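You operate a simulated robot arm through the tools that you are given. There is no shell and no other tool. Be economical: measure what you need, move in short steps, check, and stop when the job is done.

The job below is to be done with a simulated robot arm. You get a single attempt, and the scene is never put back.

TASK
Take the washer from the top of the steel bench and leave it on the green gasket.

Only the result counts: the job must be done as asked and must still hold three seconds after the hand-in. Knocking over, shifting, dropping, spilling or breaking anything else fails it.

THE ROBOT
A 7-joint arm with a two-finger parallel gripper, fixed in place. Base frame: the origin is at the foot of the arm, x ahead of it, y to its left, z up; the work surface is at about z = 0. Lengths are in mm, angles in degrees, forces in N, time in s.
With the tool pointing down near the work surface it reaches from about 240 to 620 mm from the base axis. Its first joint turns from -66.0 to 66.0 degrees. Payload 2.6 kg.
Tool frame: the origin (TCP) lies between the finger pads and is the grasp point; the fingertips stand 30 mm ahead of it; z points along the fingers, y is the line along which they close. The gripper opens to 94 mm. The fingers are 28 mm wide and 10 mm thick; the gripper's body (50 by 96 mm) begins 55 mm behind the TCP.
Orientation is that of the tool frame in the base frame, as a unit quaternion [x, y, z, w]. With the fingers straight down and closing along the base's y, the tool's x points along the base's -x, its y along +y and its z along -z.

THE INTERFACE
- The arm moves only by the tool step_arm. Its argument "deltas" is a list of rows, each a list of 7 numbers: the shift along the tool's x, y, z in units of 400 mm (1.0 is 400 mm), then the turn, a rotation vector about the tool's x, y, z in units of 45 degrees (1.0 is 45 degrees), then the closure, from 0 (fully open) to 1 (shut). In form: [[x, y, z, ax, ay, az, claw], ...]. A call has 1 to 8 rows; each row is the pose to reach, as a shift and turn from the pose commanded when the call began, along the tool's axes at that moment. A call with a number of a shift or a turn outside -1 to 1 is refused whole. Each row takes 0.2 s and may step no farther than 50 mm and 8.6 degrees from the row before; otherwise, or with a gripper value out of range, the whole call is refused. Where a pose cannot be reached the arm comes as near as it can. A force on the tool above 40 N (or 10 N above the force at the start of the call, whichever is more), or a blocked arm, ends the call early, and 0.2 s more pass. Each finger travels about 72 mm/s and halts on what it meets, pressing with about 35 N; the grip force reading is that of the motor and also rises with nothing between the fingers. The clock runs only during rows and for 0.2 s after the last one: add rows that repeat a pose to give the fingers time. The reply holds the time, the measured pose of the TCP, the force on the tool along the base axes, the opening and the grip force, in the units named above and with some noise.
- Cameras (640 x 400 px; columns grow to the right, rows downward): "scene" is fixed at [36.7, 433.1, 558.4]; the picture's right is [-0.76, -0.64, 0.00], its down [-0.39, 0.46, -0.80] and it looks along [0.51, -0.61, -0.61] (base axes); focal length 316 px, centre (320, 200). "wrist" rides on the gripper at [-37, 0, -58] in the tool frame; the picture's right is [0.00, -1.00, 0.00], its down [0.97, 0.00, -0.24] and it looks along [0.24, 0.00, 0.97] (tool axes); focal length 218 px, centre (320, 200). There is no depth. A picture from a camera that has moved, and an enlarged one, comes with that camera's place and axes in the base frame and with its lens.
- capture(camera): a new picture of that camera. The clock stands still meanwhile.
- enlarge(camera, box): a new picture of the part [left, top, right, bottom] of that camera's present view, enlarged. The clock stands still meanwhile.
- hand_in(): hands the job in; it is judged then, once.

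Go step by step. Nothing tells you positions but the pictures and the camera data: compare them with the known pose of the tool, close in by small moves and look again before you grip or let go. The budget is 90 turns and 38 pictures, counting those below and the enlarged ones. Unless the task says otherwise, let go and move clear before handing in, and close with one line.

The tools are called after "Request:" as a command line: name --pt "numbers of a row" for each row, then --argument value for the rest, lists and objects as JSON in quotes. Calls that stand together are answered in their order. step_arm: Moves the arm, as the interface text tells. Its arguments: {"type":"object","properties":{"deltas":{"type":"array","items":{"type":"array","items":{"type":"number"}}}},"required":["deltas"]} The other tools are called the same way: capture (camera) takes a picture; enlarge (camera, box) takes an enlarged picture of a part of a camera's view; hand_in () hands the job in.

At the start:

```text
time: 0.0
tool_pos: [434.1, 89.6, 231.0]
orientation: [0.0, 1.0, 0.0, 0.0]
ft_force: [-0.2, -0.4, -0.1]
width: 93.8
grip_force: 0.1
```

scene: 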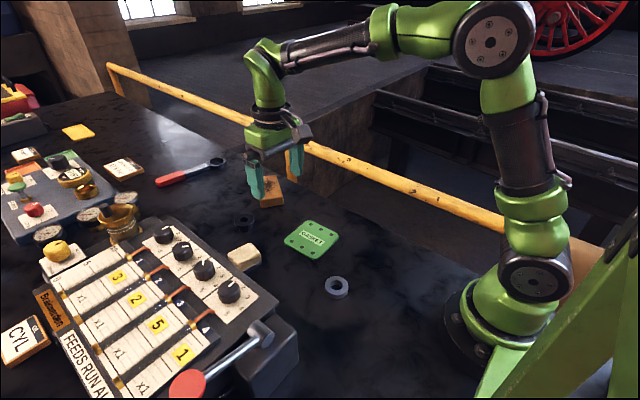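
wrist: 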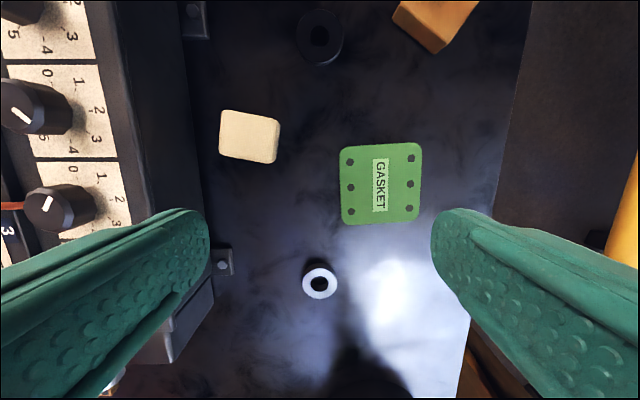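

I see a light ring near (280, 90), a dark ring farther out, and the green gasket near (422, 9). I'll look closer at both rings before I choose.

Request:
enlarge --camera "scene" --box '[220, 190, 380, 310]'

Request:
enlarge --camera "wrist" --box '[200, 0, 520, 320]'

```text
3.33 times, centred on (300, 250) of scene
camera zoom: at [36.7, 433.1, 558.4], right [-0.76, -0.64, 0.0], down [-0.39, 0.46, -0.8], along [0.51, -0.61, -0.61], focal length 1053 px, centre (387, 33)
```

zoom: 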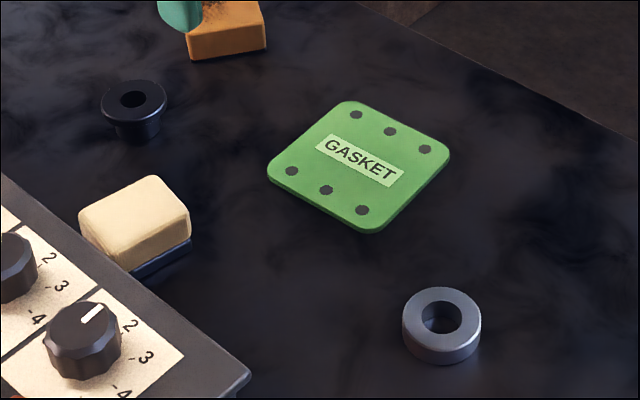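

```text
1.25 times, centred on (360, 160) of wrist
camera zoom: at [470.9, 88.3, 289.7], right [0.0, -1.0, 0.0], down [-0.97, 0.0, 0.24], along [-0.24, 0.0, -0.97], focal length 273 px, centre (270, 250)
```

zoom: 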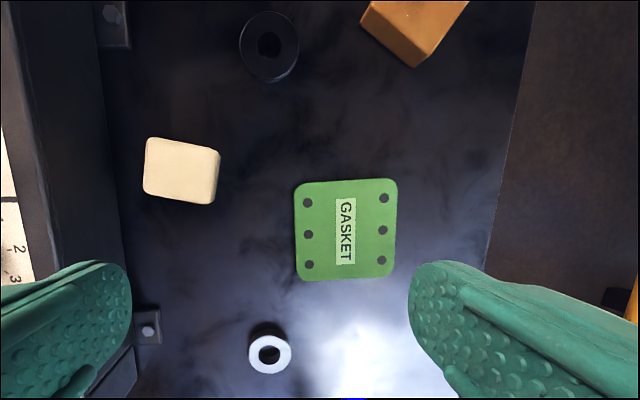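

The light steel ring is the washer: about 49 mm across and 15 mm thick, centred near (279, 90). The dark one is a flanged bushing. I'll move above the washer.

Request:
step_arm --pt "0.0775 0 0.05 0 0 0 0" --pt "0.155 0 0.1 0 0 0 0" --pt "0.2325 0 0.15 0 0 0 0" --pt "0.31 0 0.2 0 0 0 0" --pt "0.3875 0 0.26 0 0 0 0" --pt "0.3875 0 0.26 0 0 0 0"

Request:
capture --camera "wrist"

Request:
capture --camera "scene"

```text
time: 1.4
tool_pos: [278.1, 90.1, 127.4]
orientation: [0.0, 1.0, 0.0, 0.001]
ft_force: [-0.4, -0.3, 0.4]
width: 93.9
grip_force: 0.1
```

```text
33 pictures are left
camera wrist: at [314.4, 88.6, 186.5], right [0.0, -1.0, 0.0], down [-0.97, 0.0, 0.24], along [-0.24, 0.0, -0.97], focal length 218 px, centre (320, 200)
```

wrist: 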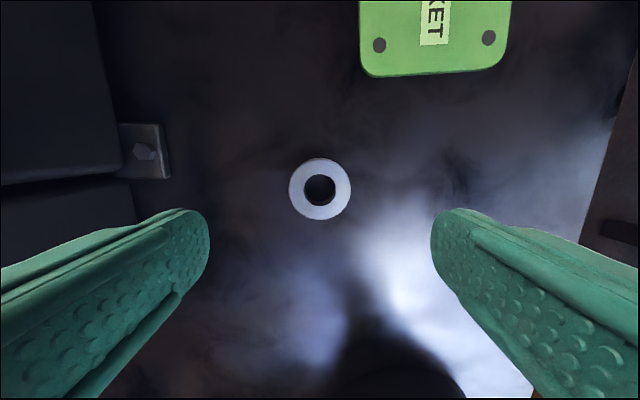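

```text
32 pictures are left
```

scene: 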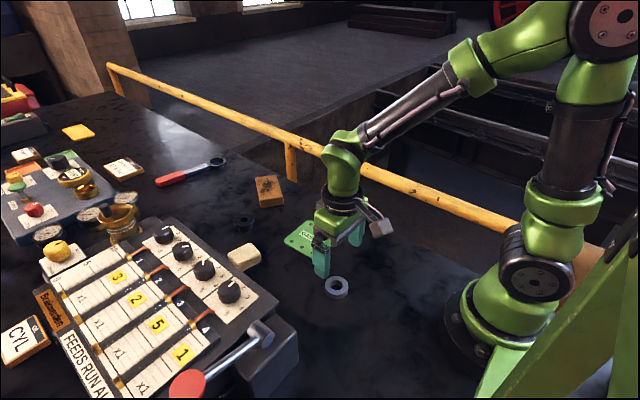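

The washer's centre is at about (281, 89) and its top at about z = 16, well centred between the fingers. I'll go down so the tips are just above the bench.

Request:
step_arm --pt "-0.006 0 0.07 0 0 0 0" --pt "-0.006 0 0.14 0 0 0 0" --pt "-0.006 0 0.19 0 0 0 0" --pt "-0.006 0 0.23 0 0 0 0" --pt "-0.006 0 0.23 0 0 0 0"

Request:
capture --camera "wrist"

Request:
enlarge --camera "scene" --box '[280, 220, 440, 320]'

```text
time: 2.6
tool_pos: [281.4, 87.8, 33.9]
orientation: [-0.001, 1.0, 0.0, 0.001]
ft_force: [0.1, -0.3, -0.2]
width: 94.1
grip_force: 0.1
```

```text
31 pictures are left
camera wrist: at [318.6, 86.7, 93.4], right [0.0, -1.0, 0.0], down [-0.97, 0.0, 0.24], along [-0.24, 0.0, -0.97], focal length 218 px, centre (320, 200)
```

wrist: 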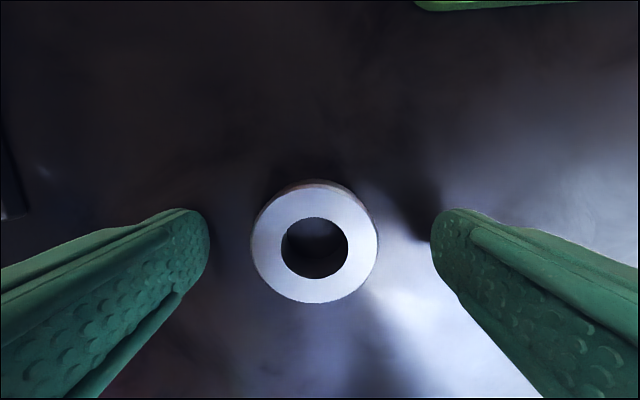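

```text
4.00 times, centred on (360, 270) of scene
camera zoom: at [36.7, 433.1, 558.4], right [-0.76, -0.64, 0.0], down [-0.39, 0.46, -0.8], along [0.51, -0.61, -0.61], focal length 1264 px, centre (160, -80)
```

zoom: 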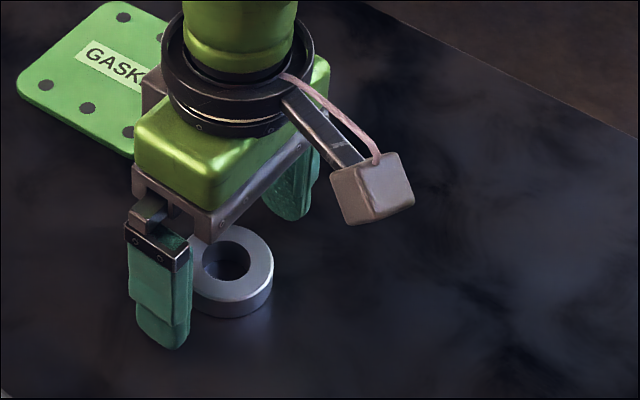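

The washer lies between the fingers, about 1–2 mm off centre. I'll make that small correction and close.

Request:
step_arm --pt "-0.004 0.004 0.0 0 0 0 0" --pt "-0.004 0.004 0.0 0 0 0 0.5" --pt "-0.004 0.004 0.0 0 0 0 0.8" --pt "-0.004 0.004 0.0 0 0 0 1" --pt "-0.004 0.004 0.0 0 0 0 1" --pt "-0.004 0.004 0.0 0 0 0 1"

```text
time: 4.0
tool_pos: [283.1, 89.3, 34.7]
orientation: [0.0, 1.0, 0.0, 0.0]
ft_force: [-0.3, -0.9, 1.0]
width: 50.3
grip_force: 34.8
```

The fingers stopped at 50 mm on the washer and are gripping at 35 N. I'll lift it and check.

Request:
step_arm --pt "0 0 -0.04 0 0 0 1" --pt "0 0 -0.12 0 0 0 1" --pt "0 0 -0.2 0 0 0 1" --pt "0 0 -0.2 0 0 0 1"

Request:
capture --camera "wrist"

```text
time: 5.0
tool_pos: [282.3, 90.3, 113.7]
orientation: [0.0, 1.0, -0.001, 0.0]
ft_force: [0.0, 0.7, -1.9]
width: 50.2
grip_force: 35.3
```

```text
29 pictures are left
camera wrist: at [319.1, 90.5, 173.8], right [0.0, -1.0, 0.0], down [-0.97, 0.0, 0.24], along [-0.24, 0.0, -0.97], focal length 218 px, centre (320, 200)
```

wrist: 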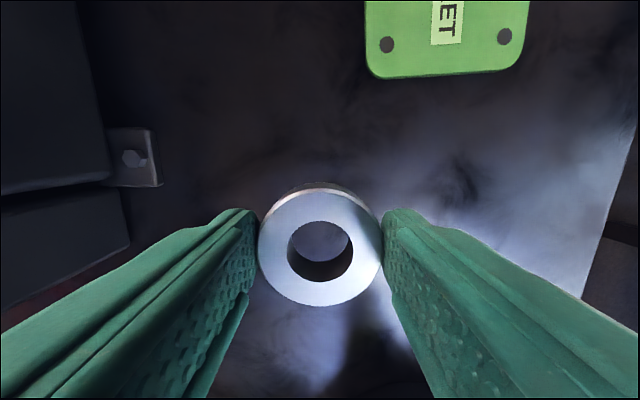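

The washer is held level. The gasket is around (416, 12), so I'll move above it at the same height and re-measure.

Request:
step_arm --pt "-0.066 -0.039 0 0 0 0 1" --pt "-0.133 -0.078 0 0 0 0 1" --pt "-0.2 -0.117 0 0 0 0 1" --pt "-0.266 -0.156 0 0 0 0 1" --pt "-0.333 -0.195 0 0 0 0 1" --pt "-0.333 -0.195 0 0 0 0 1"

Request:
capture --camera "wrist"

Request:
enlarge --camera "scene" --box '[220, 150, 380, 270]'

```text
time: 6.4
tool_pos: [415.6, 14.4, 113.8]
orientation: [0.0, 1.0, 0.0, 0.0]
ft_force: [0.3, 0.3, -0.8]
width: 50.0
grip_force: 35.2
```

```text
28 pictures are left
camera wrist: at [453.1, 12.4, 172.5], right [0.0, -1.0, 0.0], down [-0.97, 0.0, 0.24], along [-0.24, 0.0, -0.97], focal length 218 px, centre (320, 200)
```

wrist: 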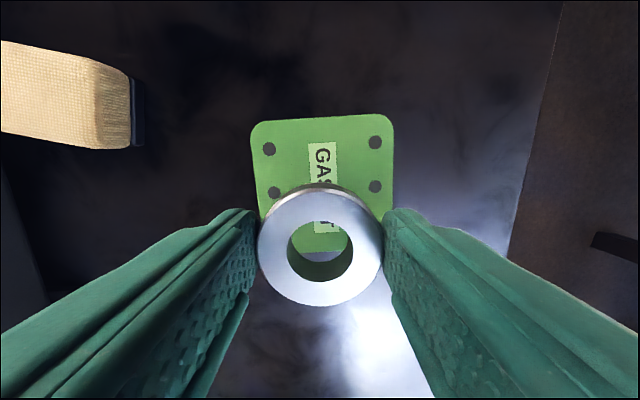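

```text
3.33 times, centred on (300, 210) of scene
camera zoom: at [36.7, 433.0, 558.4], right [-0.76, -0.64, 0.0], down [-0.39, 0.46, -0.8], along [0.51, -0.61, -0.61], focal length 1053 px, centre (387, 167)
```

zoom: 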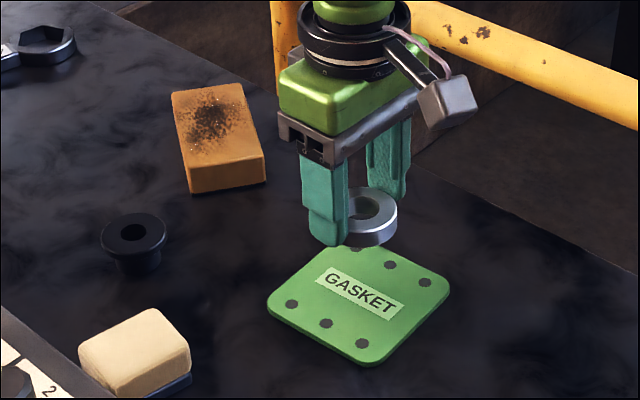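

The gasket is centred at about (421, 10), roughly 110 mm across and a few mm thick. I'll line up over it and go down to just above its surface.

Request:
step_arm --pt "-0.0135 -0.008 0.0 0 0 0 1" --pt "-0.0135 -0.008 0.06 0 0 0 1" --pt "-0.0135 -0.008 0.12 0 0 0 1" --pt "-0.0135 -0.008 0.16 0 0 0 1" --pt "-0.0135 -0.008 0.16 0 0 0 1"

Request:
capture --camera "wrist"

Request:
enlarge --camera "scene" --box '[260, 180, 360, 260]'

```text
time: 7.6
tool_pos: [423.5, 9.3, 50.8]
orientation: [0.0, 1.0, 0.0, 0.0]
ft_force: [0.2, 0.0, -1.6]
width: 49.8
grip_force: 34.9
```

```text
26 pictures are left
camera wrist: at [459.8, 8.4, 109.4], right [0.0, -1.0, 0.0], down [-0.97, 0.0, 0.24], along [-0.24, 0.0, -0.97], focal length 218 px, centre (320, 200)
```

wrist: 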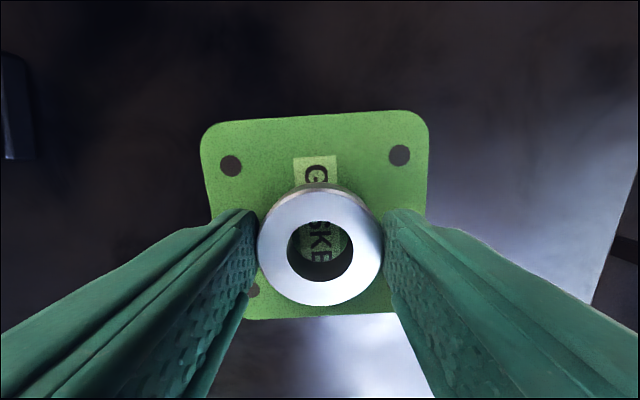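

```text
5.00 times, centred on (310, 220) of scene
camera zoom: at [36.7, 433.1, 558.4], right [-0.76, -0.64, 0.0], down [-0.39, 0.46, -0.8], along [0.51, -0.61, -0.61], focal length 1580 px, centre (370, 100)
```

zoom: 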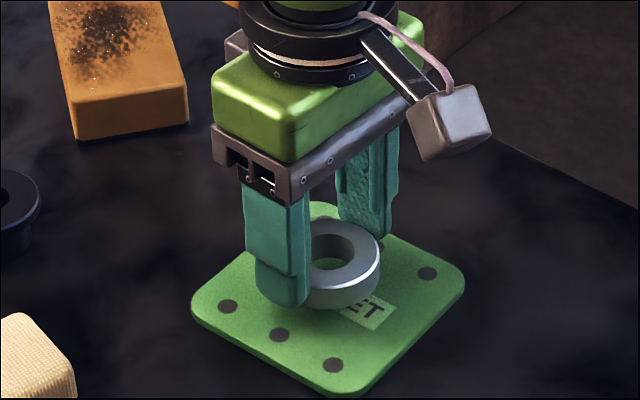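

The washer sits over the middle of the gasket with about 10 mm to go. I'll lower slowly and watch the force.

Request:
step_arm --pt "0.005 0 0.005 0 0 0 1" --pt "0.005 0 0.01 0 0 0 1" --pt "0.005 0 0.015 0 0 0 1" --pt "0.005 0 0.018 0 0 0 1"

Request:
enlarge --camera "scene" --box '[260, 180, 360, 260]'

```text
time: 8.6
tool_pos: [419.5, 9.9, 44.7]
orientation: [0.0, 1.0, 0.0, 0.001]
ft_force: [0.0, -0.1, -2.4]
width: 49.9
grip_force: 35.0
```

```text
5.00 times, centred on (310, 220) of scene
camera zoom: at [36.7, 433.1, 558.4], right [-0.76, -0.64, 0.0], down [-0.39, 0.46, -0.8], along [0.51, -0.61, -0.61], focal length 1580 px, centre (370, 100)
```

zoom: 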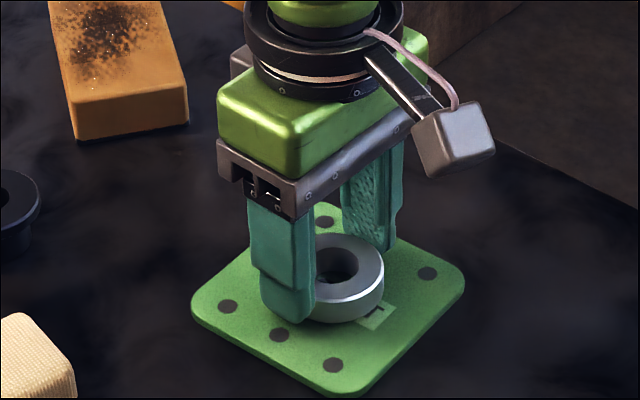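

Still no contact, and only a small gap remains. I'll continue down in 1 mm steps.

Request:
step_arm --pt "0 0 0.0025 0 0 0 1" --pt "0 0 0.005 0 0 0 1" --pt "0 0 0.0075 0 0 0 1"

```text
time: 9.4
tool_pos: [419.4, 10.7, 40.7]
orientation: [0.001, 1.0, 0.0, 0.001]
ft_force: [-2.5, 0.3, 5.9]
width: 50.2
grip_force: 35.0
```

The force has risen to about 6 N, so contact has begun. I'll check by eye.

Request:
enlarge --camera "scene" --box '[260, 180, 360, 260]'

Request:
step_arm --pt "0 0 0.001 0 0 0 1"

```text
5.00 times, centred on (310, 220) of scene
camera zoom: at [36.7, 433.1, 558.4], right [-0.76, -0.64, 0.0], down [-0.39, 0.46, -0.8], along [0.51, -0.61, -0.61], focal length 1580 px, centre (370, 100)
```

zoom: 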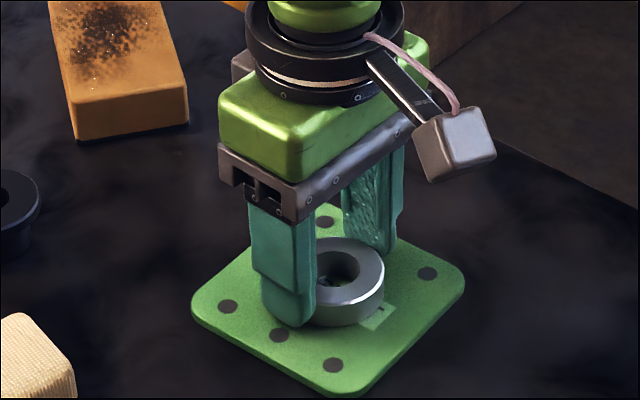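

```text
time: 9.8
tool_pos: [419.3, 9.1, 39.7]
orientation: [0.0, 1.0, 0.0, 0.001]
ft_force: [-2.4, 1.9, 15.1]
width: 50.3
grip_force: 34.9
```

The washer is seated on the gasket, with 15 N of contact force. I'll ease up slightly, open the fingers, then rise straight up.

Request:
step_arm --pt "0 0 -0.001 0 0 0 1" --pt "0 0 -0.001 0 0 0 0.4" --pt "0 0 -0.001 0 0 0 0.2" --pt "0 0 -0.001 0 0 0 0.1" --pt "0 0 -0.001 0 0 0 0.1"

Request:
step_arm --pt "0 0 -0.02 0 0 0 0.1" --pt "0 0 -0.08 0 0 0 0.1" --pt "0 0 -0.16 0 0 0 0.1" --pt "0 0 -0.25 0 0 0 0.1" --pt "0 0 -0.25 0 0 0 0.1"

Request:
capture --camera "wrist"

Request:
enlarge --camera "scene" --box '[220, 150, 380, 270]'

```text
time: 11.0
tool_pos: [419.6, 8.1, 39.9]
orientation: [0.0, 1.0, 0.0, 0.0]
ft_force: [0.7, 0.0, 0.3]
width: 84.4
grip_force: 0.0
```

```text
time: 12.2
tool_pos: [421.1, 9.7, 140.5]
orientation: [0.0, 1.0, -0.001, 0.0]
ft_force: [-0.2, 0.0, -0.1]
width: 84.7
grip_force: 0.0
```

```text
22 pictures are left
camera wrist: at [458.0, 8.9, 199.9], right [0.0, -1.0, 0.0], down [-0.97, 0.0, 0.24], along [-0.24, 0.0, -0.97], focal length 218 px, centre (320, 200)
```

wrist: 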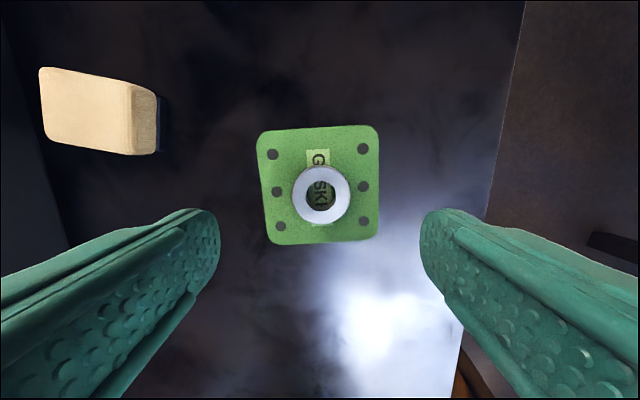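

```text
3.33 times, centred on (300, 210) of scene
camera zoom: at [36.7, 433.1, 558.4], right [-0.76, -0.64, 0.0], down [-0.39, 0.46, -0.8], along [0.51, -0.61, -0.61], focal length 1053 px, centre (387, 167)
```

zoom: 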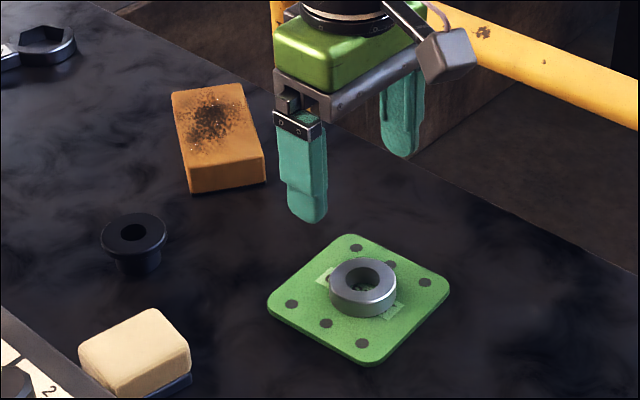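

The washer lies flat within the gasket, nothing else has moved, and the gripper is clear. I'm handing in.

Request:
hand_in

```text
The job is handed in.
```

The washer is on the green gasket, lying flat near its centre; the gripper has let go and moved clear, and the job is handed in.
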